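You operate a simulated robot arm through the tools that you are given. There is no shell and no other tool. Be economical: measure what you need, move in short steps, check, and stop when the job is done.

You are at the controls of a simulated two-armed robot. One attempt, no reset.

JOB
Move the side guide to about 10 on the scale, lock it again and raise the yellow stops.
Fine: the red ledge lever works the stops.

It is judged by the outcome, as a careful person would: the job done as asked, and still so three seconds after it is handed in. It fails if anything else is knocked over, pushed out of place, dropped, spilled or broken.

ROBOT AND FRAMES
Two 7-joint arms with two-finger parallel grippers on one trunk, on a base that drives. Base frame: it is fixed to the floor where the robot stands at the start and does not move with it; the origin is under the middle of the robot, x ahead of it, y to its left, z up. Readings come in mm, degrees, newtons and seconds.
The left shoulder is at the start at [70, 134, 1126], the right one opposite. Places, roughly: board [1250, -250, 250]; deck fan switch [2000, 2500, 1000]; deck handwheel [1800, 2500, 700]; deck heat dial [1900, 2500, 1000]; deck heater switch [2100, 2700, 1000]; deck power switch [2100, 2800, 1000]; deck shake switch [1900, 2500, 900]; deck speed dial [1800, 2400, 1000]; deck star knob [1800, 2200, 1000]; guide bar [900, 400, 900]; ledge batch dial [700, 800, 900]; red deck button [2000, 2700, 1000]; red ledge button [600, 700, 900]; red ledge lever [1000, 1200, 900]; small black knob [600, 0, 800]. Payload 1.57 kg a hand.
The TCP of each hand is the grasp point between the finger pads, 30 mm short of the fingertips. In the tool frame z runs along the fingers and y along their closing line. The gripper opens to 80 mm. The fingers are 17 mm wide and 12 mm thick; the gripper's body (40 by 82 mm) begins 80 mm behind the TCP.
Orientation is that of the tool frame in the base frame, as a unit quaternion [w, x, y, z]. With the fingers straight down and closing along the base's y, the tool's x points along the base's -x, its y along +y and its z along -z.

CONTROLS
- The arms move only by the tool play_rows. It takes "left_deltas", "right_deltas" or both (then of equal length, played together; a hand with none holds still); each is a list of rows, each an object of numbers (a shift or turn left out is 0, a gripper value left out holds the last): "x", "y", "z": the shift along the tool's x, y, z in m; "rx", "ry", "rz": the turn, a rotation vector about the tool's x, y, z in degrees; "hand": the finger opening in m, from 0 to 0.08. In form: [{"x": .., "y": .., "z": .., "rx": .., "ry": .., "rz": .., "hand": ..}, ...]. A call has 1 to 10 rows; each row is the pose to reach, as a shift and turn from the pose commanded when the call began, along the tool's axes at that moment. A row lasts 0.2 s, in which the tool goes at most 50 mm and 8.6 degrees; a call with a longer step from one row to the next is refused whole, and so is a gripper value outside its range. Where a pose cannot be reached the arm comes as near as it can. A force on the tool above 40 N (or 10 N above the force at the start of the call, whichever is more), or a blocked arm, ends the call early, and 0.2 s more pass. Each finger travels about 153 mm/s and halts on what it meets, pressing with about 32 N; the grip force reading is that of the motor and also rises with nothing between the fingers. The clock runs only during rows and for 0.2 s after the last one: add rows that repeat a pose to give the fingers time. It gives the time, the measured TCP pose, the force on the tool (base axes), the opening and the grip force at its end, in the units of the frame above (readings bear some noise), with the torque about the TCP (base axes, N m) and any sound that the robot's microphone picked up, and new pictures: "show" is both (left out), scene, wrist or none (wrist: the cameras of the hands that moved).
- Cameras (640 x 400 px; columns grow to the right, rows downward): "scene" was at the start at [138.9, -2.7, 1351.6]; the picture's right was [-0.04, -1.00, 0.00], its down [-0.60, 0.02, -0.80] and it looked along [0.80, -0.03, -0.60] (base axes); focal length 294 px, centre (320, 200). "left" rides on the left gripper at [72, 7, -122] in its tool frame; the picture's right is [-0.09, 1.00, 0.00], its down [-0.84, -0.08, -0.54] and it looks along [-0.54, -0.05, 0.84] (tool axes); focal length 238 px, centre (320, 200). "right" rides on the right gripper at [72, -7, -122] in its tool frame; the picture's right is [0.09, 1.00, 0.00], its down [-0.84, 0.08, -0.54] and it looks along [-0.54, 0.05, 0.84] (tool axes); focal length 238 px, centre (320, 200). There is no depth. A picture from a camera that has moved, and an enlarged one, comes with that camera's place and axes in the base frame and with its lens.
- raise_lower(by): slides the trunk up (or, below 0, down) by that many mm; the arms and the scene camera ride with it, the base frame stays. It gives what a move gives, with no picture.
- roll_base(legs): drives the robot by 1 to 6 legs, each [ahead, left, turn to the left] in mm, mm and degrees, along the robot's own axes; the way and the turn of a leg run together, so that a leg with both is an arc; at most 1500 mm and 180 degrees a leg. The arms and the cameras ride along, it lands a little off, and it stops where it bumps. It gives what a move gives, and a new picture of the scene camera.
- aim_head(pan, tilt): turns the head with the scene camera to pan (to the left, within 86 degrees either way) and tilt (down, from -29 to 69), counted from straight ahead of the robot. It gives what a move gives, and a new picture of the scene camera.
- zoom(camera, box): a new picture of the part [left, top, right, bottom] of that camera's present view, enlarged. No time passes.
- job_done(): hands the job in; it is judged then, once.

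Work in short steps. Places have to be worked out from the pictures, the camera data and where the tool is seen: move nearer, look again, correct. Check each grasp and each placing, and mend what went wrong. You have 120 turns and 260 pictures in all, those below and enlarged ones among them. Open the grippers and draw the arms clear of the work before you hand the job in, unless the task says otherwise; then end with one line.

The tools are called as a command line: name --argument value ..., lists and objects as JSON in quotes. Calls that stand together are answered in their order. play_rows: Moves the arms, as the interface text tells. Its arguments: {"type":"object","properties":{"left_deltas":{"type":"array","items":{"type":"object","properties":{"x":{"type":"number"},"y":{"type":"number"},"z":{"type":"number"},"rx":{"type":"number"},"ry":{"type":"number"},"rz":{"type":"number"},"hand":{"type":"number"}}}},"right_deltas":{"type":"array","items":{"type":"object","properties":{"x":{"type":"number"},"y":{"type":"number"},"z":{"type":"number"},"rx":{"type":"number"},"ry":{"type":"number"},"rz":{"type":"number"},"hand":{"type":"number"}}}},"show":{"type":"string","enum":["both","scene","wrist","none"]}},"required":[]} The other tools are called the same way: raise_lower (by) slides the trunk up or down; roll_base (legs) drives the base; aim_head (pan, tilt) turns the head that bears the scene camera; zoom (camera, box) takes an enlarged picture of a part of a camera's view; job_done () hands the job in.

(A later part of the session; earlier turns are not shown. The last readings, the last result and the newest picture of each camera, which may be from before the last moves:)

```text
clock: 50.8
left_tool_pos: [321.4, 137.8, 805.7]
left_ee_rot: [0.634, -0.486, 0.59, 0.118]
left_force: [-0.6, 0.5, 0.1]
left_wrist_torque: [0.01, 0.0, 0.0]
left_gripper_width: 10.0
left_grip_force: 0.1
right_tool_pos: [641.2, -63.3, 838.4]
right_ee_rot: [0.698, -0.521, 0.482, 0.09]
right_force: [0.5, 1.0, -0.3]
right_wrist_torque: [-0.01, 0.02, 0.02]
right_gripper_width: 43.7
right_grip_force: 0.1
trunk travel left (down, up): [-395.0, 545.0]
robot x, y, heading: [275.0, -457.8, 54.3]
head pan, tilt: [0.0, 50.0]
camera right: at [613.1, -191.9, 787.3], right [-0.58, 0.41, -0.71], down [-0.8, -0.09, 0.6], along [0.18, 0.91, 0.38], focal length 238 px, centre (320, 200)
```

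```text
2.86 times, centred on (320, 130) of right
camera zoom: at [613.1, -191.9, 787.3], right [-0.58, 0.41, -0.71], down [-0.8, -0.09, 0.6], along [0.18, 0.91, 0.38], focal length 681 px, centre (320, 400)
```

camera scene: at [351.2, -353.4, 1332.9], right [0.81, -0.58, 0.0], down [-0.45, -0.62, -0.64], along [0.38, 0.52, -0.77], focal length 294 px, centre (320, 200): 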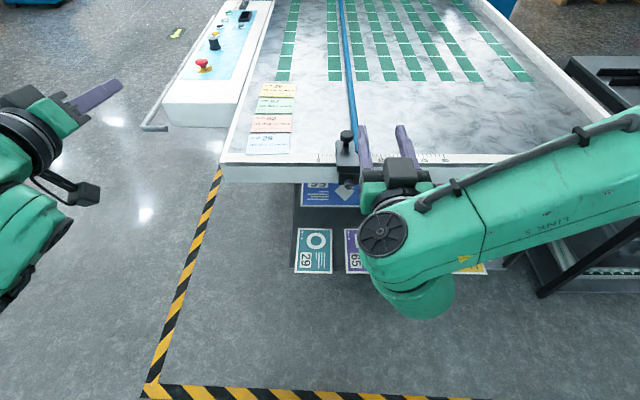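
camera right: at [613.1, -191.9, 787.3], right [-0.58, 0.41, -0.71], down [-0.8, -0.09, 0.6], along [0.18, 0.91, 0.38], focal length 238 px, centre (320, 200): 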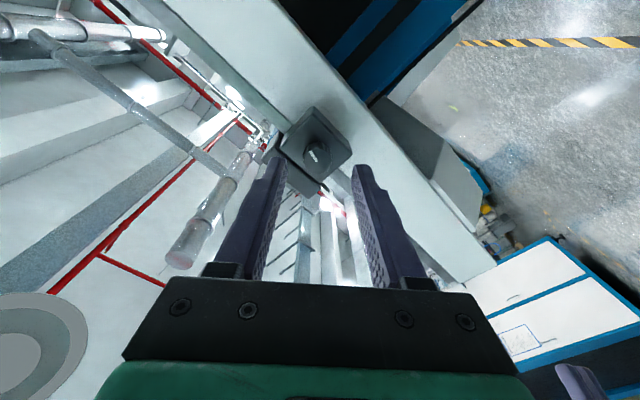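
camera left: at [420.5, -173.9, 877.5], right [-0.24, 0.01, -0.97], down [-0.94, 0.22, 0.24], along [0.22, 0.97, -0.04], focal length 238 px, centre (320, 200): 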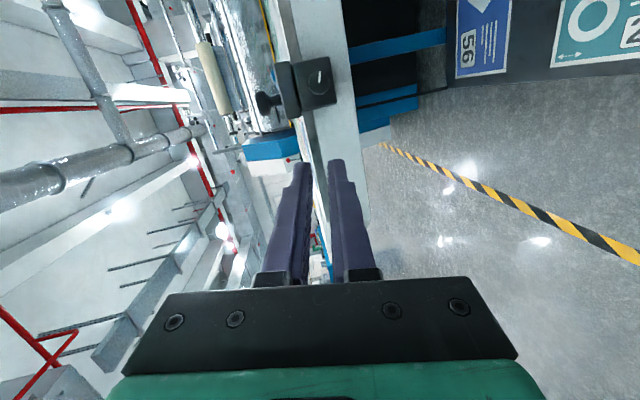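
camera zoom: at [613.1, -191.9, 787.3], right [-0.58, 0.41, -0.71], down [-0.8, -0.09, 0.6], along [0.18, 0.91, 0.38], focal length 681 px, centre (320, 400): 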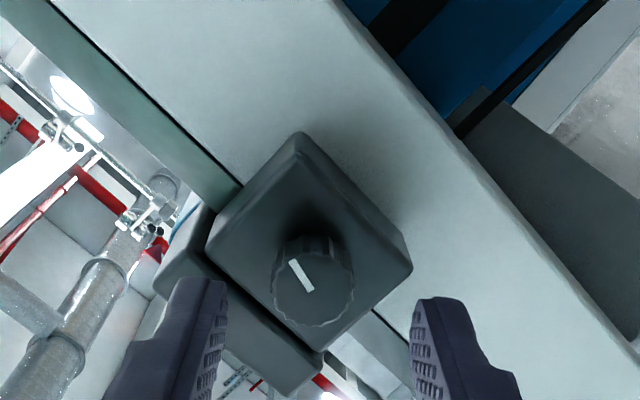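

Well aligned: the face is about 50 mm ahead and offset under 2 mm. I advance 33 mm and close.

play_rows --right_deltas '[{"y": -0.0018, "z": 0.017}, {"y": -0.0018, "z": 0.033}, {"y": -0.0018, "z": 0.033, "hand": 0.025}, {"y": -0.0018, "z": 0.033, "hand": 0.01}, {"y": -0.0018, "z": 0.033, "hand": 0.01}]' --show "wrist"

```text
clock: 52.0
left_tool_pos: [321.7, 136.7, 805.2]
left_ee_rot: [0.634, -0.486, 0.589, 0.119]
left_force: [-0.1, 0.0, 0.3]
left_wrist_torque: [-0.02, -0.01, -0.01]
left_gripper_width: 9.7
left_grip_force: 0.0
right_tool_pos: [662.1, -38.8, 837.1]
right_ee_rot: [0.698, -0.522, 0.482, 0.09]
right_force: [0.0, 1.0, -1.8]
right_wrist_torque: [0.03, -0.02, -0.05]
right_gripper_width: 21.5
right_grip_force: 34.5
trunk travel left (down, up): [-395.0, 545.0]
robot x, y, heading: [275.0, -457.5, 54.2]
head pan, tilt: [0.0, 50.0]
camera right: at [633.9, -167.3, 787.3], right [-0.58, 0.41, -0.71], down [-0.8, -0.09, 0.6], along [0.18, 0.91, 0.38], focal length 238 px, centre (320, 200)
```

right: 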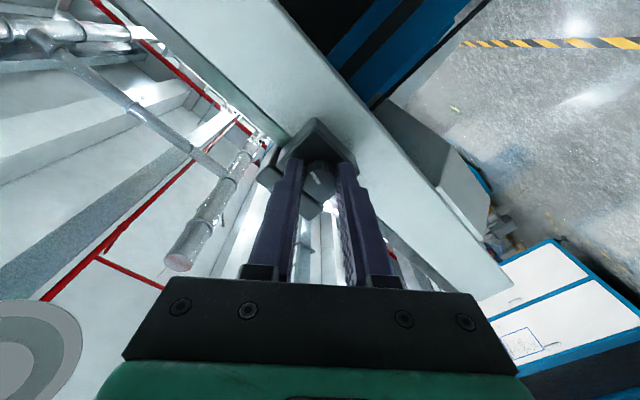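

Gripped (21.5 mm). I turn clockwise (rz positive) in a stepped move.

play_rows --right_deltas '[{"rz": 8}, {"rz": 16}, {"rz": 24}, {"rz": 32}, {"rz": 40}]' --show "wrist"

```text
clock: 53.2
left_tool_pos: [319.8, 137.1, 805.4]
left_ee_rot: [0.635, -0.485, 0.59, 0.117]
left_force: [0.3, -0.9, -0.8]
left_wrist_torque: [0.0, -0.01, 0.0]
left_gripper_width: 10.2
left_grip_force: 0.0
right_tool_pos: [661.3, -37.0, 837.0]
right_ee_rot: [0.625, -0.324, 0.632, 0.324]
right_force: [-5.8, 0.3, -9.1]
right_wrist_torque: [0.44, -0.33, 0.0]
right_gripper_width: 21.5
right_grip_force: 34.7
trunk travel left (down, up): [-395.0, 545.0]
robot x, y, heading: [279.2, -458.8, 54.3]
head pan, tilt: [0.0, 50.0]
camera right: at [596.2, -140.7, 765.9], right [-0.81, 0.58, -0.09], down [-0.37, -0.39, 0.84], along [0.45, 0.72, 0.53], focal length 238 px, centre (320, 200)
```

right: 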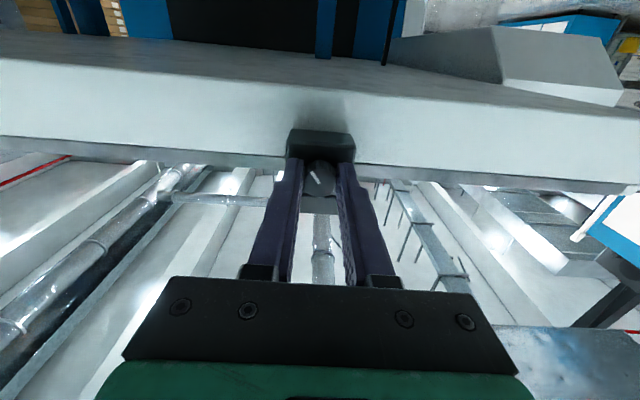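

The knob follows. I continue another 40°.

play_rows --right_deltas '[{"rz": 8}, {"rz": 16}, {"rz": 24}, {"rz": 32}, {"rz": 40}]' --show "wrist"

zoom --camera "right" --box '[260, 100, 400, 220]'

```text
clock: 54.4
left_tool_pos: [320.5, 138.1, 804.3]
left_ee_rot: [0.634, -0.487, 0.589, 0.118]
left_force: [0.2, -0.1, -0.3]
left_wrist_torque: [-0.02, 0.02, -0.02]
left_gripper_width: 10.2
left_grip_force: 0.1
right_tool_pos: [661.1, -36.6, 838.1]
right_ee_rot: [0.477, -0.088, 0.704, 0.519]
right_force: [-10.7, 4.5, -3.5]
right_wrist_torque: [-0.42, 0.24, 0.56]
right_gripper_width: 21.5
right_grip_force: 35.0
trunk travel left (down, up): [-395.0, 545.0]
robot x, y, heading: [279.5, -459.7, 54.0]
head pan, tilt: [0.0, 50.0]
camera right: at [556.5, -112.1, 779.5], right [-0.67, 0.48, 0.57], down [0.08, -0.72, 0.69], along [0.74, 0.51, 0.44], focal length 238 px, centre (320, 200)
```

right: 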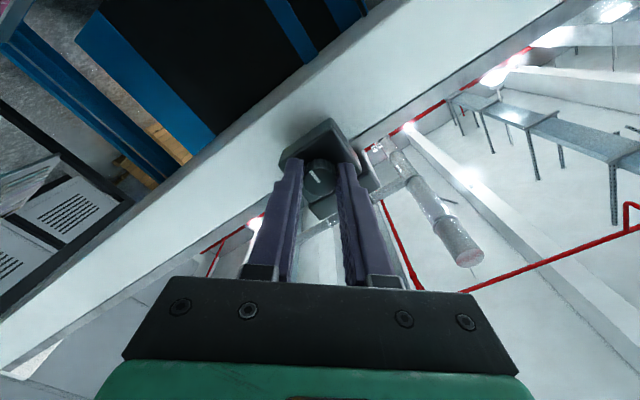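

```text
3.33 times, centred on (330, 160) of right
camera zoom: at [556.5, -112.1, 779.5], right [-0.67, 0.48, 0.57], down [0.08, -0.72, 0.69], along [0.74, 0.51, 0.44], focal length 794 px, centre (287, 333)
```

zoom: 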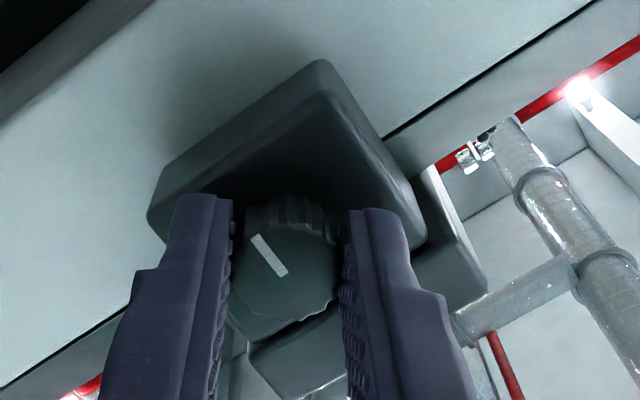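

The mark is back to nearly its original 6 o'clock. I turn a little further to make it snug.

play_rows --right_deltas '[{"rz": 6}, {"rz": 12}, {"rz": 17}, {"rz": 17}]' --show "wrist"

zoom --camera "right" --box '[260, 100, 400, 220]'

```text
clock: 55.4
left_tool_pos: [320.5, 137.7, 805.4]
left_ee_rot: [0.635, -0.486, 0.589, 0.117]
left_force: [0.3, -0.4, 0.4]
left_wrist_torque: [-0.01, 0.0, 0.02]
left_gripper_width: 10.1
left_grip_force: 0.1
right_tool_pos: [661.9, -37.8, 841.3]
right_ee_rot: [0.398, 0.018, 0.708, 0.584]
right_force: [-2.8, 9.6, 9.4]
right_wrist_torque: [0.19, -0.3, -0.05]
right_gripper_width: 21.4
right_grip_force: 34.3
trunk travel left (down, up): [-395.0, 545.0]
robot x, y, heading: [273.8, -458.1, 54.2]
head pan, tilt: [0.0, 50.0]
camera right: at [545.4, -103.6, 795.8], right [-0.5, 0.36, 0.79], down [0.22, -0.82, 0.52], along [0.84, 0.43, 0.33], focal length 238 px, centre (320, 200)
```

right: 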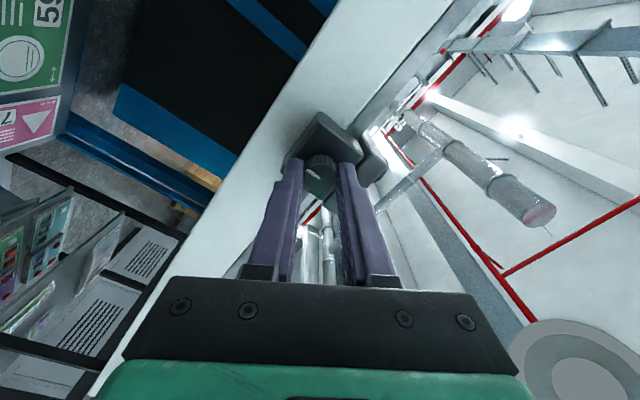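

```text
3.33 times, centred on (330, 160) of right
camera zoom: at [545.4, -103.6, 795.8], right [-0.5, 0.36, 0.79], down [0.22, -0.82, 0.52], along [0.84, 0.43, 0.33], focal length 794 px, centre (287, 333)
```

zoom: 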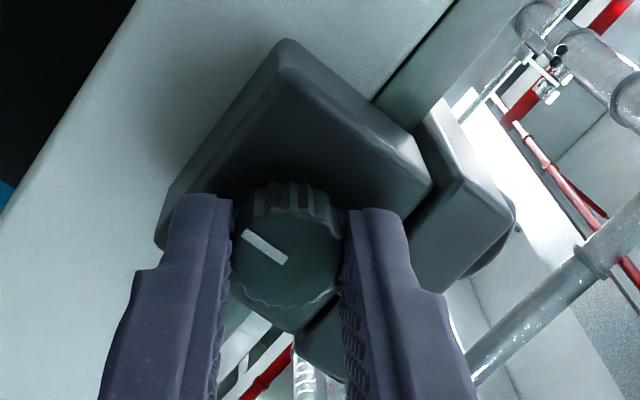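

The hand turned further but the mark stayed put: the knob is at its stop, so it is locked. I release and back off.

play_rows --right_deltas '[{"hand": 0.05}, {"hand": 0.05}, {"z": -0.03}, {"z": -0.07}, {"z": -0.1}]' --show "wrist"

zoom --camera "right" --box '[260, 80, 400, 180]'

```text
clock: 56.6
left_tool_pos: [321.0, 136.1, 804.9]
left_ee_rot: [0.635, -0.486, 0.589, 0.117]
left_force: [-0.7, -0.1, -0.5]
left_wrist_torque: [0.01, -0.04, -0.01]
left_gripper_width: 10.0
left_grip_force: 0.0
right_tool_pos: [605.1, -118.8, 839.1]
right_ee_rot: [0.396, 0.018, 0.709, 0.583]
right_force: [0.4, 1.0, -0.2]
right_wrist_torque: [-0.02, 0.01, 0.03]
right_gripper_width: 50.0
right_grip_force: 0.1
trunk travel left (down, up): [-395.0, 545.0]
robot x, y, heading: [276.8, -453.7, 54.4]
head pan, tilt: [0.0, 50.0]
camera right: at [488.1, -184.9, 795.1], right [-0.5, 0.36, 0.79], down [0.22, -0.82, 0.52], along [0.84, 0.44, 0.33], focal length 238 px, centre (320, 200)
```

right: 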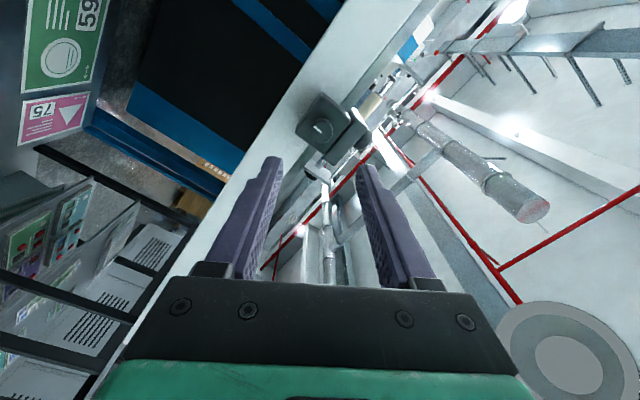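

```text
4.00 times, centred on (330, 130) of right
camera zoom: at [488.1, -184.9, 795.1], right [-0.5, 0.36, 0.79], down [0.22, -0.82, 0.52], along [0.84, 0.44, 0.33], focal length 953 px, centre (280, 480)
```

zoom: 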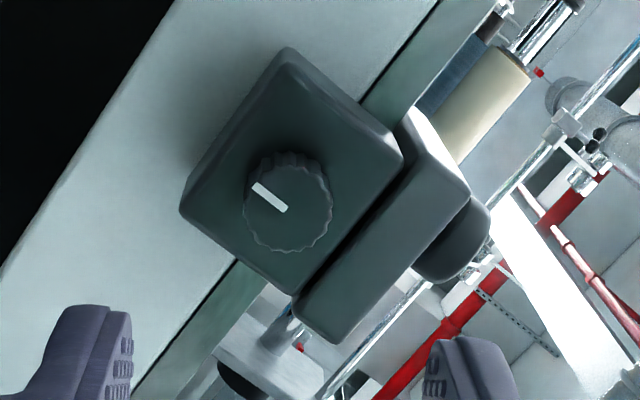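

The mark is back in its original locked position. I un-roll the right hand, raise the trunk, and shift right 100 mm to read the scale without parallax.

play_rows --right_deltas '[{"rz": -8}, {"rz": -16}, {"rz": -24}, {"rz": -32}, {"rz": -40}, {"rz": -48}, {"rz": -56}]' --show "none"

raise_lower --by 305

roll_base --legs '[[0, -100, 0]]'

zoom --camera "scene" --box '[270, 120, 370, 190]'

```text
clock: 58.2
left_tool_pos: [321.1, 137.9, 805.6]
left_ee_rot: [0.635, -0.486, 0.589, 0.117]
left_force: [0.8, -0.5, -1.0]
left_wrist_torque: [-0.01, 0.0, 0.01]
left_gripper_width: 9.7
left_grip_force: 0.1
right_tool_pos: [604.5, -120.1, 838.2]
right_ee_rot: [0.623, -0.319, 0.634, 0.329]
right_force: [0.0, -0.3, 0.8]
right_wrist_torque: [-0.04, -0.01, 0.0]
right_gripper_width: 50.1
right_grip_force: 0.0
trunk travel left (down, up): [-395.0, 545.0]
robot x, y, heading: [272.2, -456.8, 54.1]
head pan, tilt: [0.0, 50.0]
```

```text
clock: 61.3
left_tool_pos: [321.1, 137.4, 1111.0]
left_ee_rot: [0.635, -0.485, 0.589, 0.118]
left_force: [-0.4, -0.8, -0.7]
left_wrist_torque: [-0.01, 0.02, 0.03]
left_gripper_width: 10.0
left_grip_force: 0.0
right_tool_pos: [605.1, -121.5, 1143.3]
right_ee_rot: [0.623, -0.318, 0.634, 0.328]
right_force: [0.0, 0.1, -1.0]
right_wrist_torque: [0.02, 0.01, -0.03]
right_gripper_width: 49.9
right_grip_force: 0.1
trunk travel left (down, up): [-700.0, 240.0]
robot x, y, heading: [277.2, -455.4, 54.2]
head pan, tilt: [0.0, 50.0]
```

```text
clock: 62.4
left_tool_pos: [404.6, 77.9, 1110.5]
left_ee_rot: [0.634, -0.486, 0.59, 0.118]
left_force: [0.1, 0.1, 0.2]
left_wrist_torque: [0.01, 0.0, -0.01]
left_gripper_width: 9.9
left_grip_force: 0.1
right_tool_pos: [686.1, -179.1, 1144.2]
right_ee_rot: [0.623, -0.318, 0.634, 0.328]
right_force: [0.2, -0.5, -0.1]
right_wrist_torque: [0.01, -0.03, 0.0]
right_gripper_width: 50.0
right_grip_force: 0.2
trunk travel left (down, up): [-700.0, 240.0]
robot x, y, heading: [358.8, -514.3, 54.2]
head pan, tilt: [0.0, 50.0]
camera scene: at [433.7, -412.4, 1332.8], right [0.81, -0.59, 0.0], down [-0.45, -0.62, -0.64], along [0.38, 0.52, -0.77], focal length 294 px, centre (320, 200)
```

scene: 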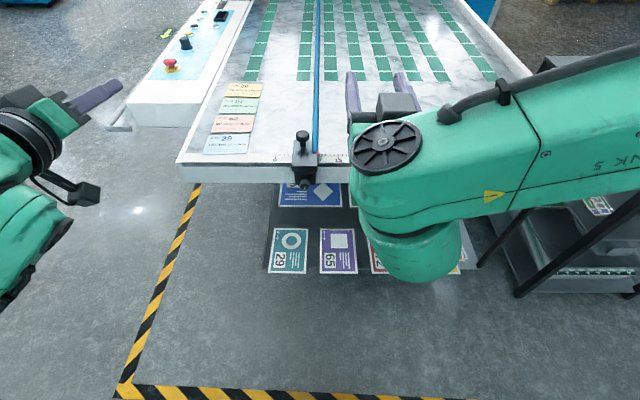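

```text
5.71 times, centred on (320, 155) of scene
camera zoom: at [433.7, -412.4, 1332.8], right [0.81, -0.59, 0.0], down [-0.45, -0.62, -0.64], along [0.38, 0.52, -0.77], focal length 1681 px, centre (320, 457)
```

zoom: 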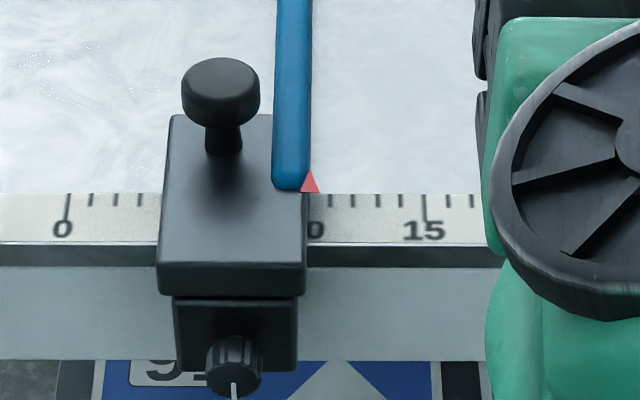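

The pointer now reads 10.1, locked. Next is the lever on the ledge at about (1000,1200). I back off a little, drive left past the ledge's end, and look left.

roll_base --legs '[[-100, 0, 0], [0, 1190, 0]]'

aim_head --pan 0 --tilt 25

aim_head --pan -50 --tilt 20

```text
clock: 69.2
left_tool_pos: [-619.5, 688.8, 1111.2]
left_ee_rot: [0.635, -0.485, 0.589, 0.118]
left_force: [-0.1, 0.2, -0.4]
left_wrist_torque: [0.0, 0.02, 0.02]
left_gripper_width: 10.2
left_grip_force: 0.0
right_tool_pos: [-334.6, 432.8, 1144.5]
right_ee_rot: [0.623, -0.319, 0.634, 0.329]
right_force: [-0.2, -0.1, 0.7]
right_wrist_torque: [0.02, -0.01, 0.02]
right_gripper_width: 50.2
right_grip_force: 0.0
trunk travel left (down, up): [-700.0, 240.0]
robot x, y, heading: [-664.3, 91.5, 54.3]
head pan, tilt: [0.0, 50.0]
camera scene: at [-587.8, 199.1, 1332.8], right [0.81, -0.58, 0.0], down [-0.45, -0.62, -0.64], along [0.37, 0.52, -0.77], focal length 294 px, centre (320, 200)
```

scene: 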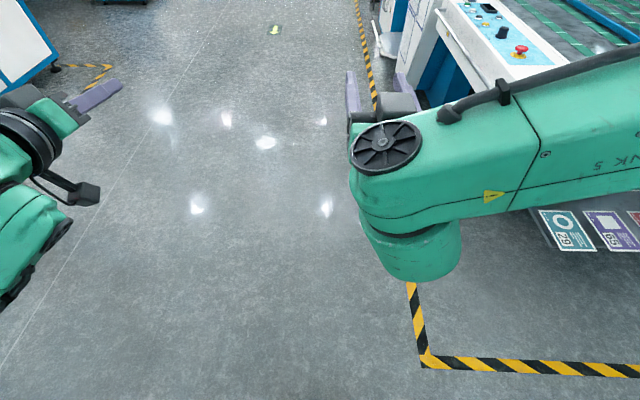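

```text
clock: 70.1
left_tool_pos: [-619.9, 690.3, 1110.4]
left_ee_rot: [0.635, -0.486, 0.589, 0.118]
left_force: [0.0, -0.7, 0.1]
left_wrist_torque: [-0.04, 0.01, -0.01]
left_gripper_width: 9.9
left_grip_force: 0.0
right_tool_pos: [-335.4, 432.8, 1143.1]
right_ee_rot: [0.622, -0.32, 0.633, 0.331]
right_force: [-0.1, 0.2, -0.1]
right_wrist_torque: [0.04, 0.02, 0.01]
right_gripper_width: 49.8
right_grip_force: 0.0
trunk travel left (down, up): [-700.0, 240.0]
robot x, y, heading: [-663.1, 95.4, 54.5]
head pan, tilt: [0.0, 25.0]
camera scene: at [-579.1, 211.4, 1370.3], right [0.81, -0.58, 0.0], down [-0.25, -0.34, -0.91], along [0.53, 0.74, -0.42], focal length 294 px, centre (320, 200)
```

scene: 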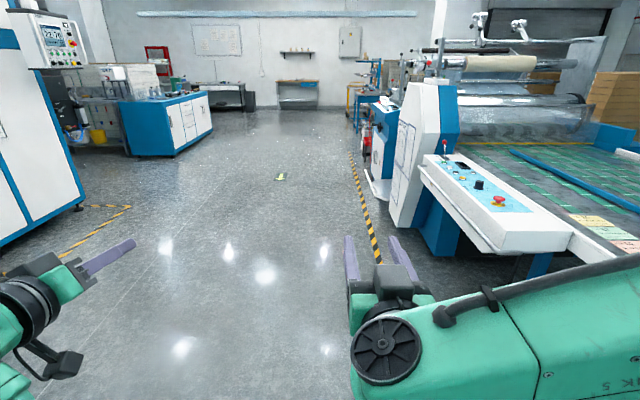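

```text
clock: 71.3
left_tool_pos: [-618.9, 689.1, 1110.1]
left_ee_rot: [0.635, -0.485, 0.589, 0.118]
left_force: [-0.1, 0.6, 0.1]
left_wrist_torque: [0.03, -0.02, 0.04]
left_gripper_width: 9.8
left_grip_force: 0.1
right_tool_pos: [-335.2, 432.5, 1144.0]
right_ee_rot: [0.623, -0.319, 0.634, 0.33]
right_force: [0.3, -0.4, 0.2]
right_wrist_torque: [0.0, 0.0, 0.0]
right_gripper_width: 50.0
right_grip_force: 0.1
trunk travel left (down, up): [-700.0, 240.0]
robot x, y, heading: [-666.1, 97.7, 54.3]
head pan, tilt: [-50.0, 20.0]
camera scene: at [-539.9, 143.8, 1378.4], right [0.08, -1.0, 0.0], down [-0.34, -0.03, -0.94], along [0.94, 0.07, -0.34], focal length 294 px, centre (320, 200)
```

scene: 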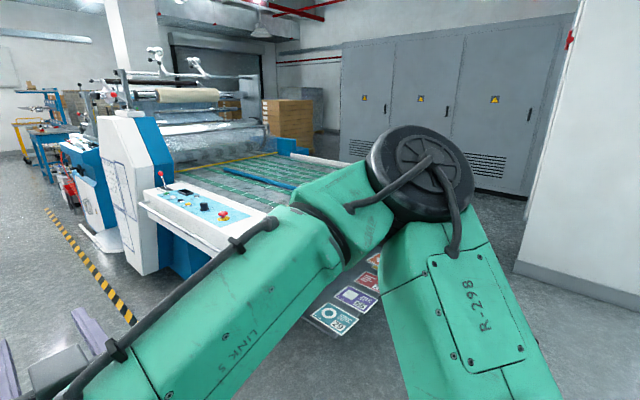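

The aisle is clear. The lever's red knob is at about (1070,1210,932). I drive forward along the aisle, with a wide berth, then turn right to face the ledge.

roll_base --legs '[[1000, 200, 0], [900, 0, 0], [0, 0, -90]]'

aim_head --pan 0 --tilt 30

```text
clock: 84.6
left_tool_pos: [872.6, 1719.3, 1111.1]
left_ee_rot: [0.536, 0.065, 0.761, -0.36]
left_force: [0.2, 0.7, 0.4]
left_wrist_torque: [0.01, -0.01, 0.02]
left_gripper_width: 10.1
left_grip_force: 0.1
right_tool_pos: [622.0, 1429.1, 1143.3]
right_ee_rot: [0.676, 0.214, 0.676, -0.2]
right_force: [0.7, -0.3, 0.4]
right_wrist_torque: [-0.01, 0.02, 0.01]
right_gripper_width: 49.8
right_grip_force: 0.1
trunk travel left (down, up): [-700.0, 240.0]
robot x, y, heading: [277.1, 1748.1, -34.4]
head pan, tilt: [-50.0, 20.0]
camera scene: at [329.5, 1629.5, 1378.4], right [-1.0, -0.1, 0.0], down [-0.03, 0.34, -0.94], along [0.09, -0.94, -0.34], focal length 294 px, centre (320, 200)
```

scene: 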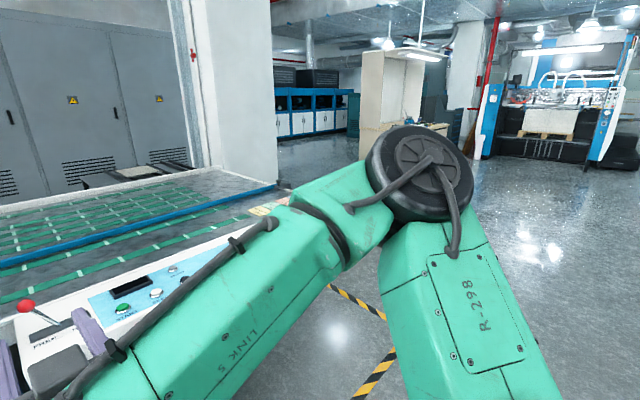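

```text
clock: 85.8
left_tool_pos: [871.6, 1718.8, 1110.0]
left_ee_rot: [0.537, 0.065, 0.761, -0.359]
left_force: [-0.4, 0.3, -0.8]
left_wrist_torque: [0.0, 0.01, -0.02]
left_gripper_width: 9.8
left_grip_force: 0.0
right_tool_pos: [623.3, 1429.0, 1144.4]
right_ee_rot: [0.676, 0.215, 0.676, -0.2]
right_force: [0.3, 0.2, -0.2]
right_wrist_torque: [0.0, 0.03, 0.03]
right_gripper_width: 49.9
right_grip_force: 0.1
trunk travel left (down, up): [-700.0, 240.0]
robot x, y, heading: [272.2, 1747.8, -34.2]
head pan, tilt: [0.0, 30.0]
camera scene: at [394.8, 1671.0, 1362.4], right [-0.56, -0.83, 0.0], down [-0.41, 0.28, -0.87], along [0.72, -0.49, -0.5], focal length 294 px, centre (320, 200)
```

scene: 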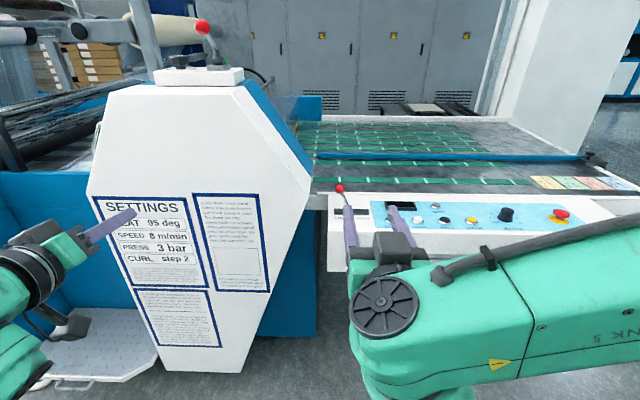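

The ledge lever with the red knob is at pixel (340,188). I zoom in to see its slot and labels.

zoom --camera "scene" --box '[310, 150, 460, 250]'

zoom --camera "right" --box '[0, 0, 640, 400]'

```text
4.00 times, centred on (385, 200) of scene
camera zoom: at [394.8, 1671.0, 1362.4], right [-0.56, -0.83, 0.0], down [-0.41, 0.28, -0.87], along [0.72, -0.49, -0.5], focal length 1177 px, centre (60, 200)
```

zoom: 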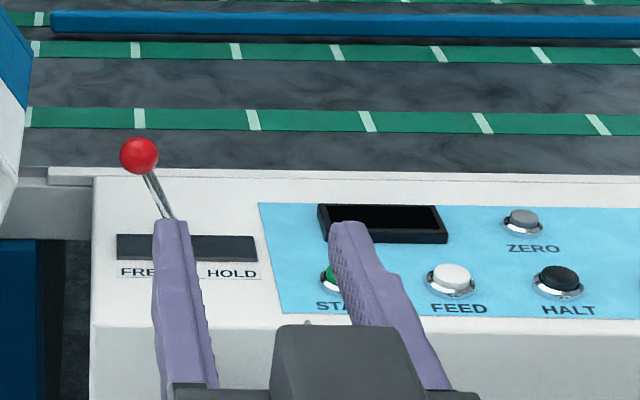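

```text
1.00 times, centred on (320, 200) of right (not enlarged: the box is as wide or as high as the picture)
camera zoom: at [518.5, 1493.5, 1072.2], right [0.56, 0.83, -0.07], down [-0.41, 0.35, 0.84], along [0.72, -0.44, 0.54], focal length 238 px, centre (320, 200)
```

zoom: 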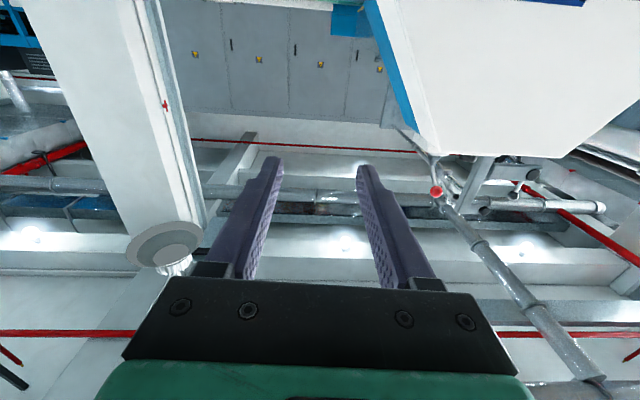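

The slot is labelled FREE (left, where it is now) and HOLD (right). I'll use the left hand with the robot standing further right, so the tall cabinet stays clear. First I shift right 330 mm and forward 250.

roll_base --legs '[[0, -330, 0], [250, 0, 0]]'

zoom --camera "left" --box '[0, 0, 640, 400]'

```text
clock: 89.4
left_tool_pos: [894.9, 1301.3, 1111.4]
left_ee_rot: [0.537, 0.065, 0.76, -0.359]
left_force: [-0.3, 0.0, -0.1]
left_wrist_torque: [0.0, -0.02, -0.01]
left_gripper_width: 10.2
left_grip_force: 0.1
right_tool_pos: [644.0, 1011.7, 1144.5]
right_ee_rot: [0.676, 0.215, 0.676, -0.2]
right_force: [0.1, -0.2, 0.4]
right_wrist_torque: [-0.03, -0.02, -0.02]
right_gripper_width: 50.0
right_grip_force: 0.1
trunk travel left (down, up): [-700.0, 240.0]
robot x, y, heading: [301.9, 1331.8, -34.2]
head pan, tilt: [0.0, 30.0]
camera scene: at [415.9, 1255.1, 1362.5], right [-0.56, -0.83, 0.0], down [-0.41, 0.28, -0.87], along [0.72, -0.49, -0.5], focal length 294 px, centre (320, 200)
```

scene: 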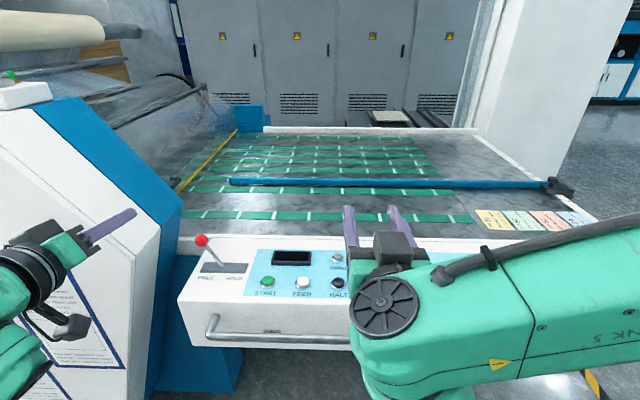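

```text
1.00 times, centred on (320, 200) of left (not enlarged: the box is as wide or as high as the picture)
camera zoom: at [772.4, 1362.4, 1065.7], right [0.52, 0.76, -0.4], down [-0.11, 0.52, 0.85], along [0.85, -0.4, 0.35], focal length 238 px, centre (320, 200)
```

zoom: 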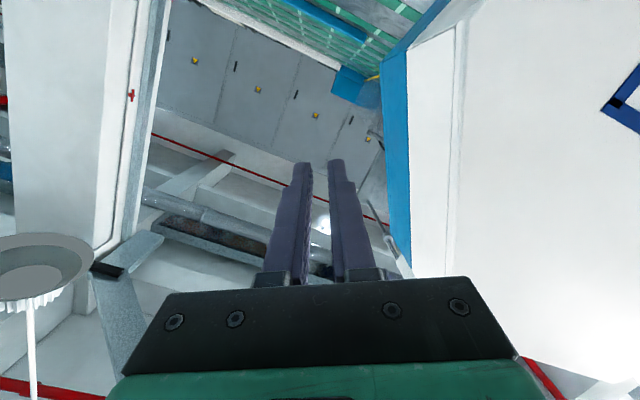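

The knob is triangulated at (1015,1177,947). Before driving in, I bring the left hand right and back and level its roll so it clears the cabinet.

play_rows --left_deltas '[{"rz": 7.5, "x": 0.01, "y": -0.02, "z": -0.01}, {"rz": 15, "x": 0.021, "y": -0.04, "z": -0.02}, {"rz": 22.5, "x": 0.032, "y": -0.06, "z": -0.03}, {"rz": 29, "x": 0.042, "y": -0.079, "z": -0.04}]' --show "none"

play_rows --left_deltas '[{"ry": 8}, {"ry": 16}, {"ry": 24}, {"ry": 32}, {"ry": 36, "hand": 0.05}]' --show "scene"

```text
clock: 90.4
left_tool_pos: [850.9, 1265.8, 1112.2]
left_ee_rot: [0.591, 0.196, 0.738, -0.261]
left_force: [0.4, -0.1, 0.7]
left_wrist_torque: [-0.01, 0.0, -0.02]
left_gripper_width: 10.0
left_grip_force: 0.0
left hand out of reach, approached as far as the arm can: row 2, 3, 4
right_tool_pos: [643.8, 1013.6, 1144.2]
right_ee_rot: [0.676, 0.215, 0.676, -0.201]
right_force: [-0.5, 0.0, -0.6]
right_wrist_torque: [-0.01, 0.01, 0.01]
right_gripper_width: 50.0
right_grip_force: 0.1
trunk travel left (down, up): [-700.0, 240.0]
robot x, y, heading: [301.5, 1334.3, -34.0]
head pan, tilt: [0.0, 30.0]
```

```text
clock: 91.6
left_tool_pos: [852.2, 1268.2, 1112.9]
left_ee_rot: [0.333, 0.266, 0.885, -0.186]
left_force: [0.3, 0.7, -0.1]
left_wrist_torque: [-0.01, -0.04, 0.01]
left_gripper_width: 50.0
left_grip_force: 0.1
left hand out of reach, approached as far as the arm can: row 1
right_tool_pos: [644.1, 1011.5, 1143.8]
right_ee_rot: [0.676, 0.215, 0.676, -0.199]
right_force: [1.0, -0.4, 0.0]
right_wrist_torque: [-0.02, 0.0, 0.01]
right_gripper_width: 49.9
right_grip_force: 0.0
trunk travel left (down, up): [-700.0, 240.0]
robot x, y, heading: [299.9, 1333.5, -34.5]
head pan, tilt: [0.0, 30.0]
camera scene: at [416.5, 1254.5, 1362.4], right [-0.56, -0.83, 0.0], down [-0.41, 0.28, -0.87], along [0.72, -0.49, -0.5], focal length 294 px, centre (320, 200)
```

scene: 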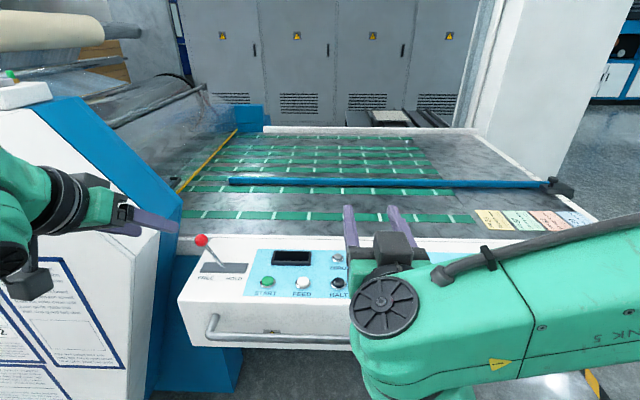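

The left hand is tilted 45° down-forward. The cabinet's nearest corner is at about u=141, v=1638 in table axes, leaving ~90 mm of clearance beside the knob. I drive forward 150 mm.

roll_base --legs '[[150, 0, 0]]'

zoom --camera "left" --box '[0, 0, 640, 400]'

```text
clock: 93.0
left_tool_pos: [973.5, 1183.8, 1113.7]
left_ee_rot: [0.336, 0.266, 0.884, -0.188]
left_force: [0.4, 0.2, -0.1]
left_wrist_torque: [0.0, -0.03, 0.04]
left_gripper_width: 50.1
left_grip_force: 0.0
right_tool_pos: [765.3, 928.9, 1145.7]
right_ee_rot: [0.676, 0.215, 0.675, -0.2]
right_force: [-0.4, 0.1, 0.2]
right_wrist_torque: [-0.01, 0.0, 0.0]
right_gripper_width: 49.9
right_grip_force: 0.0
trunk travel left (down, up): [-700.0, 240.0]
robot x, y, heading: [420.6, 1250.4, -34.3]
head pan, tilt: [0.0, 30.0]
camera scene: at [537.4, 1171.8, 1362.6], right [-0.57, -0.82, 0.0], down [-0.41, 0.28, -0.87], along [0.71, -0.49, -0.5], focal length 294 px, centre (320, 200)
```

scene: 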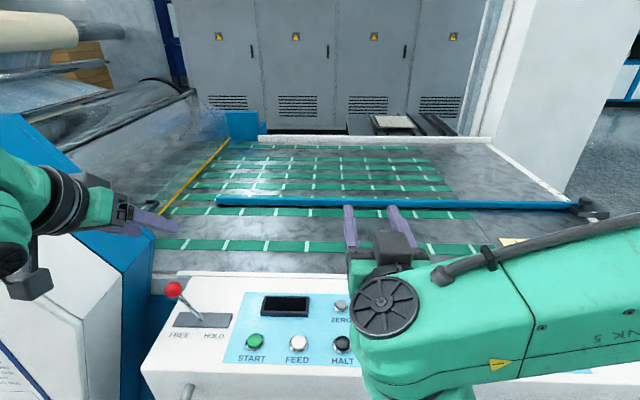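

```text
1.00 times, centred on (320, 200) of left (not enlarged: the box is as wide or as high as the picture)
camera zoom: at [871.7, 1277.5, 1148.9], right [0.65, 0.75, -0.09], down [0.22, -0.07, 0.97], along [0.73, -0.66, -0.21], focal length 238 px, centre (320, 200)
```

zoom: 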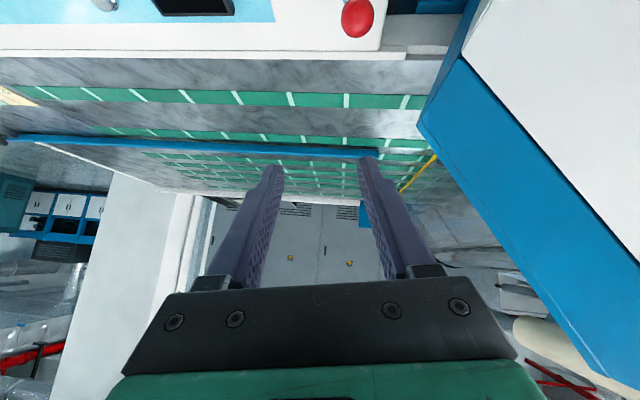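

The knob is reconfirmed at about (1013,1177,947). I move the left hand to a stand-off 70 mm back along its pointing axis.

play_rows --left_deltas '[{"x": 0.029, "y": 0.0146, "z": 0.0238, "hand": 0.06}, {"x": 0.058, "y": 0.029, "z": 0.0476}, {"x": 0.0866, "y": 0.0439, "z": 0.0714}]'

zoom --camera "left" --box '[220, 40, 440, 200]'

```text
clock: 93.8
left_tool_pos: [983.0, 1212.7, 996.0]
left_ee_rot: [0.334, 0.268, 0.884, -0.188]
left_force: [0.0, 0.5, 0.2]
left_wrist_torque: [0.01, 0.0, 0.02]
left_gripper_width: 59.9
left_grip_force: 0.1
right_tool_pos: [766.9, 927.8, 1144.4]
right_ee_rot: [0.676, 0.214, 0.676, -0.201]
right_force: [0.7, -0.1, -0.3]
right_wrist_torque: [-0.01, 0.01, 0.0]
right_gripper_width: 49.8
right_grip_force: 0.2
trunk travel left (down, up): [-700.0, 240.0]
robot x, y, heading: [418.8, 1249.0, -34.7]
head pan, tilt: [0.0, 30.0]
camera scene: at [539.9, 1171.0, 1362.4], right [-0.57, -0.82, 0.0], down [-0.41, 0.28, -0.87], along [0.71, -0.49, -0.5], focal length 294 px, centre (320, 200)
camera left: at [881.4, 1306.0, 1030.1], right [0.65, 0.75, -0.09], down [0.22, -0.07, 0.97], along [0.72, -0.66, -0.21], focal length 238 px, centre (320, 200)
```

scene: 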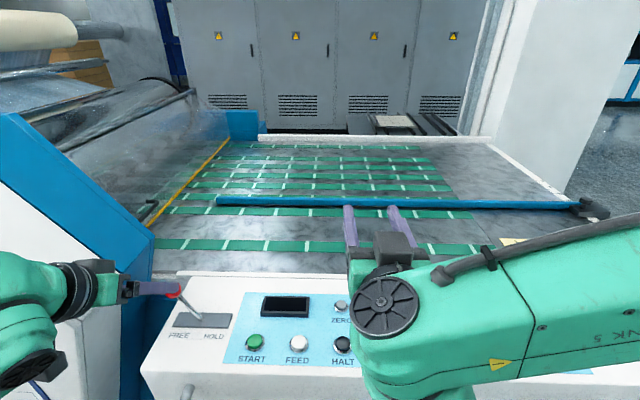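
left: 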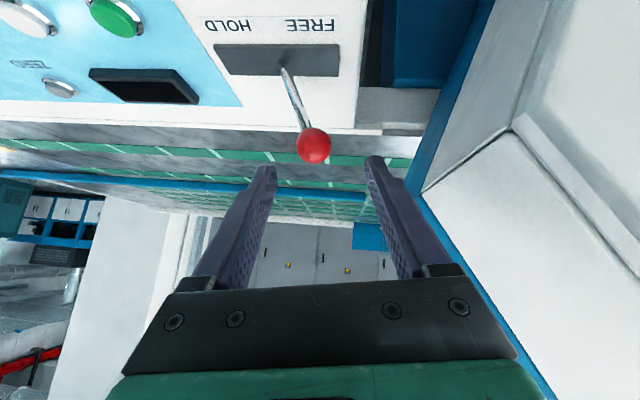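

```text
2.50 times, centred on (330, 120) of left
camera zoom: at [881.4, 1306.0, 1030.1], right [0.65, 0.75, -0.09], down [0.22, -0.07, 0.97], along [0.72, -0.66, -0.21], focal length 596 px, centre (295, 400)
```

zoom: 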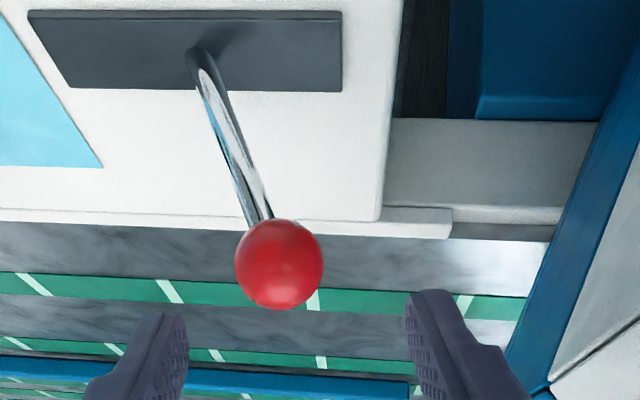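

The knob is about 77 mm ahead and 5 mm to the side. I approach and close on it.

play_rows --left_deltas '[{"y": -0.005}, {"y": -0.005, "z": 0.03}, {"y": -0.005, "z": 0.062}, {"y": -0.005, "z": 0.062, "hand": 0.04}, {"y": -0.005, "z": 0.062, "hand": 0.02}, {"y": -0.005, "z": 0.062, "hand": 0.02}]' --show "both"

```text
clock: 95.2
left_tool_pos: [1011.3, 1176.7, 952.3]
left_ee_rot: [0.333, 0.267, 0.884, -0.188]
left_force: [3.3, 0.2, -1.6]
left_wrist_torque: [-0.15, -0.45, 0.03]
left_gripper_width: 27.8
left_grip_force: 38.6
right_tool_pos: [766.9, 928.7, 1143.6]
right_ee_rot: [0.675, 0.216, 0.676, -0.2]
right_force: [-0.4, 0.2, -0.3]
right_wrist_torque: [-0.01, 0.0, -0.01]
right_gripper_width: 50.1
right_grip_force: 0.1
trunk travel left (down, up): [-700.0, 240.0]
robot x, y, heading: [423.3, 1251.1, -34.2]
head pan, tilt: [0.0, 30.0]
camera scene: at [540.0, 1170.9, 1362.3], right [-0.57, -0.82, 0.0], down [-0.41, 0.28, -0.87], along [0.71, -0.49, -0.5], focal length 294 px, centre (320, 200)
camera left: at [909.2, 1269.6, 987.4], right [0.65, 0.75, -0.09], down [0.22, -0.07, 0.97], along [0.73, -0.66, -0.21], focal length 238 px, centre (320, 200)
```

scene: 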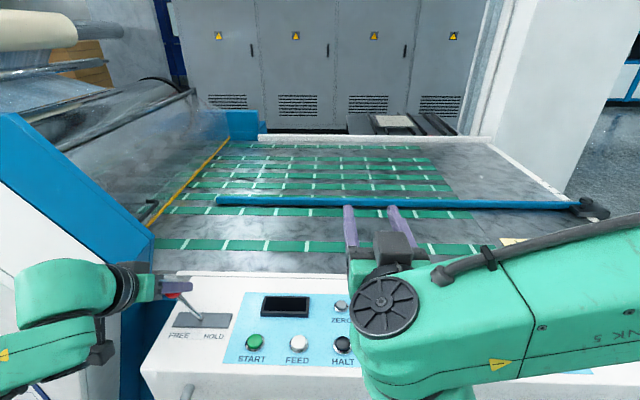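
left: 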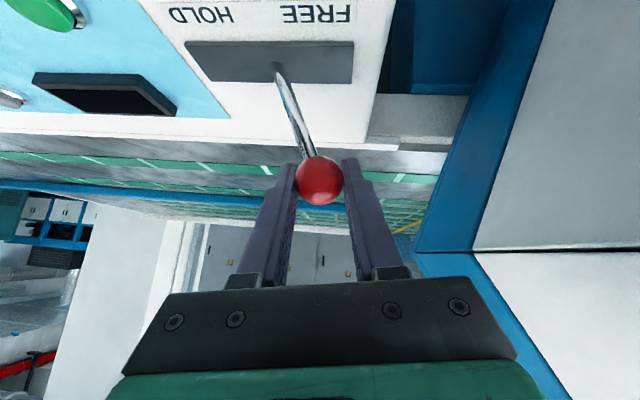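

The knob is gripped (27.8 mm). I swing the lever along its arc toward HOLD, about 84 mm in all.

play_rows --left_deltas '[{"x": -0.0019, "y": -0.0105, "z": -0.0016}, {"x": -0.003, "y": -0.0208, "z": -0.0024}, {"x": -0.0039, "y": -0.0311, "z": -0.0029}, {"x": -0.004, "y": -0.0412, "z": -0.0027}, {"x": -0.0027, "y": -0.051, "z": -0.0011}, {"x": -0.0004, "y": -0.0606, "z": 0.0016}, {"x": 0.0026, "y": -0.07, "z": 0.005}, {"x": 0.0066, "y": -0.0792, "z": 0.0094}, {"x": 0.0083, "y": -0.0829, "z": 0.0113}]' --show "both"

```text
clock: 97.2
left_tool_pos: [964.3, 1113.9, 954.2]
left_ee_rot: [0.338, 0.263, 0.883, -0.189]
left_force: [17.8, 17.3, 18.8]
left_wrist_torque: [0.59, -0.1, -0.08]
left_gripper_width: 28.5
left_grip_force: 38.1
right_tool_pos: [767.3, 933.7, 1144.5]
right_ee_rot: [0.676, 0.212, 0.676, -0.201]
right_force: [-0.3, -0.3, -0.7]
right_wrist_torque: [-0.01, -0.01, -0.01]
right_gripper_width: 50.2
right_grip_force: 0.0
trunk travel left (down, up): [-700.0, 240.0]
robot x, y, heading: [422.7, 1248.6, -34.2]
head pan, tilt: [0.0, 30.0]
camera scene: at [541.4, 1177.3, 1362.9], right [-0.56, -0.83, 0.01], down [-0.41, 0.28, -0.87], along [0.71, -0.49, -0.5], focal length 294 px, centre (320, 200)
camera left: at [861.2, 1206.3, 989.1], right [0.65, 0.76, -0.09], down [0.21, -0.07, 0.97], along [0.73, -0.65, -0.2], focal length 238 px, centre (320, 200)
```

scene: 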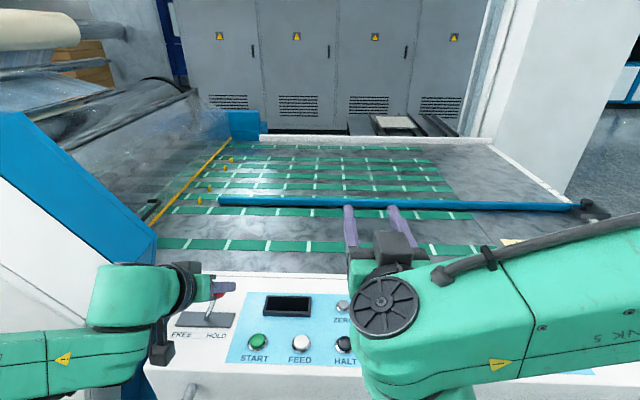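
left: 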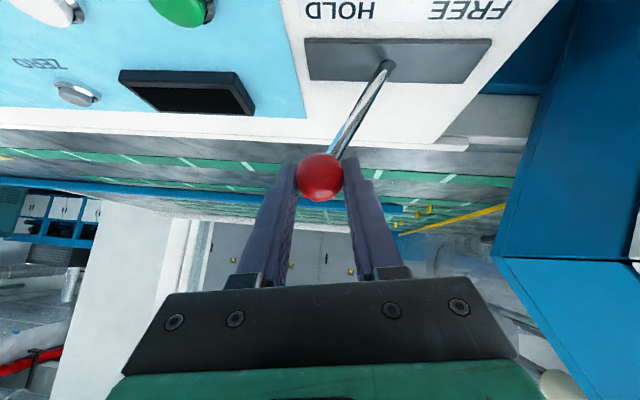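

Yellow pegs have popped up at the far end, and the lever is at its HOLD end with contact force. I open the fingers and back straight off.

play_rows --left_deltas '[{"x": -0.002, "y": 0.003, "z": -0.003}, {"x": -0.002, "y": 0.003, "z": -0.003, "hand": 0.06}, {"x": -0.002, "y": 0.003, "z": -0.003, "hand": 0.06}, {"x": -0.002, "y": 0.003, "z": -0.04}, {"x": -0.002, "y": 0.003, "z": -0.08}, {"x": -0.03, "y": 0.003, "z": -0.11}, {"x": -0.07, "y": 0.003, "z": -0.13}]' --show "both"

zoom --camera "scene" --box '[140, 120, 300, 340]'

zoom --camera "scene" --box '[140, 130, 270, 230]'

```text
clock: 98.8
left_tool_pos: [944.3, 1154.3, 1093.8]
left_ee_rot: [0.334, 0.267, 0.884, -0.189]
left_force: [0.0, -0.8, -0.4]
left_wrist_torque: [-0.01, -0.01, -0.08]
left_gripper_width: 60.0
left_grip_force: 0.0
left hand out of reach, approached as far as the arm can: row 5, 6
right_tool_pos: [767.4, 928.8, 1143.3]
right_ee_rot: [0.675, 0.214, 0.676, -0.201]
right_force: [0.2, 0.1, 1.3]
right_wrist_torque: [-0.02, -0.01, -0.01]
right_gripper_width: 49.9
right_grip_force: 0.1
trunk travel left (down, up): [-700.0, 240.0]
robot x, y, heading: [422.8, 1244.1, -34.5]
head pan, tilt: [0.0, 30.0]
camera scene: at [541.0, 1172.6, 1362.2], right [-0.56, -0.83, 0.0], down [-0.41, 0.28, -0.87], along [0.71, -0.49, -0.5], focal length 294 px, centre (320, 200)
camera left: at [841.4, 1248.3, 1128.2], right [0.65, 0.75, -0.09], down [0.22, -0.07, 0.97], along [0.72, -0.66, -0.21], focal length 238 px, centre (320, 200)
```

scene: 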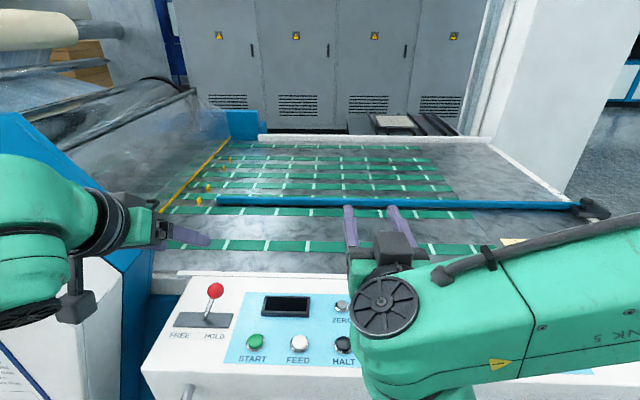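
left: 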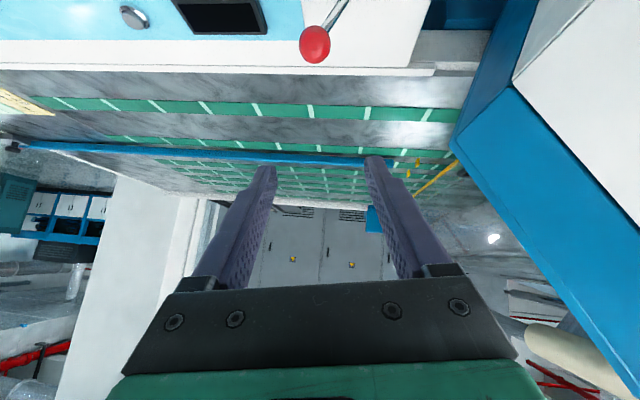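

```text
1.82 times, centred on (220, 230) of scene
camera zoom: at [541.0, 1172.6, 1362.2], right [-0.56, -0.83, 0.0], down [-0.41, 0.28, -0.87], along [0.71, -0.49, -0.5], focal length 535 px, centre (502, 146)
```

zoom: 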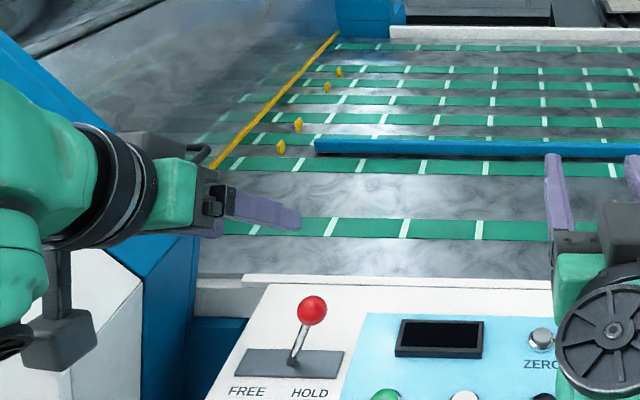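

```text
4.00 times, centred on (205, 180) of scene
camera zoom: at [541.0, 1172.6, 1362.2], right [-0.56, -0.83, 0.0], down [-0.41, 0.28, -0.87], along [0.71, -0.49, -0.5], focal length 1177 px, centre (780, 280)
```

zoom: 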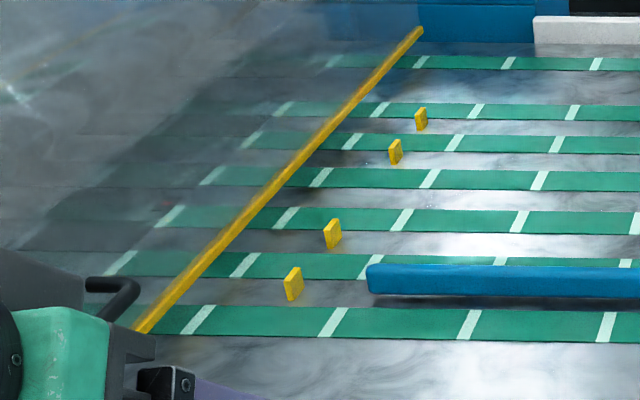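

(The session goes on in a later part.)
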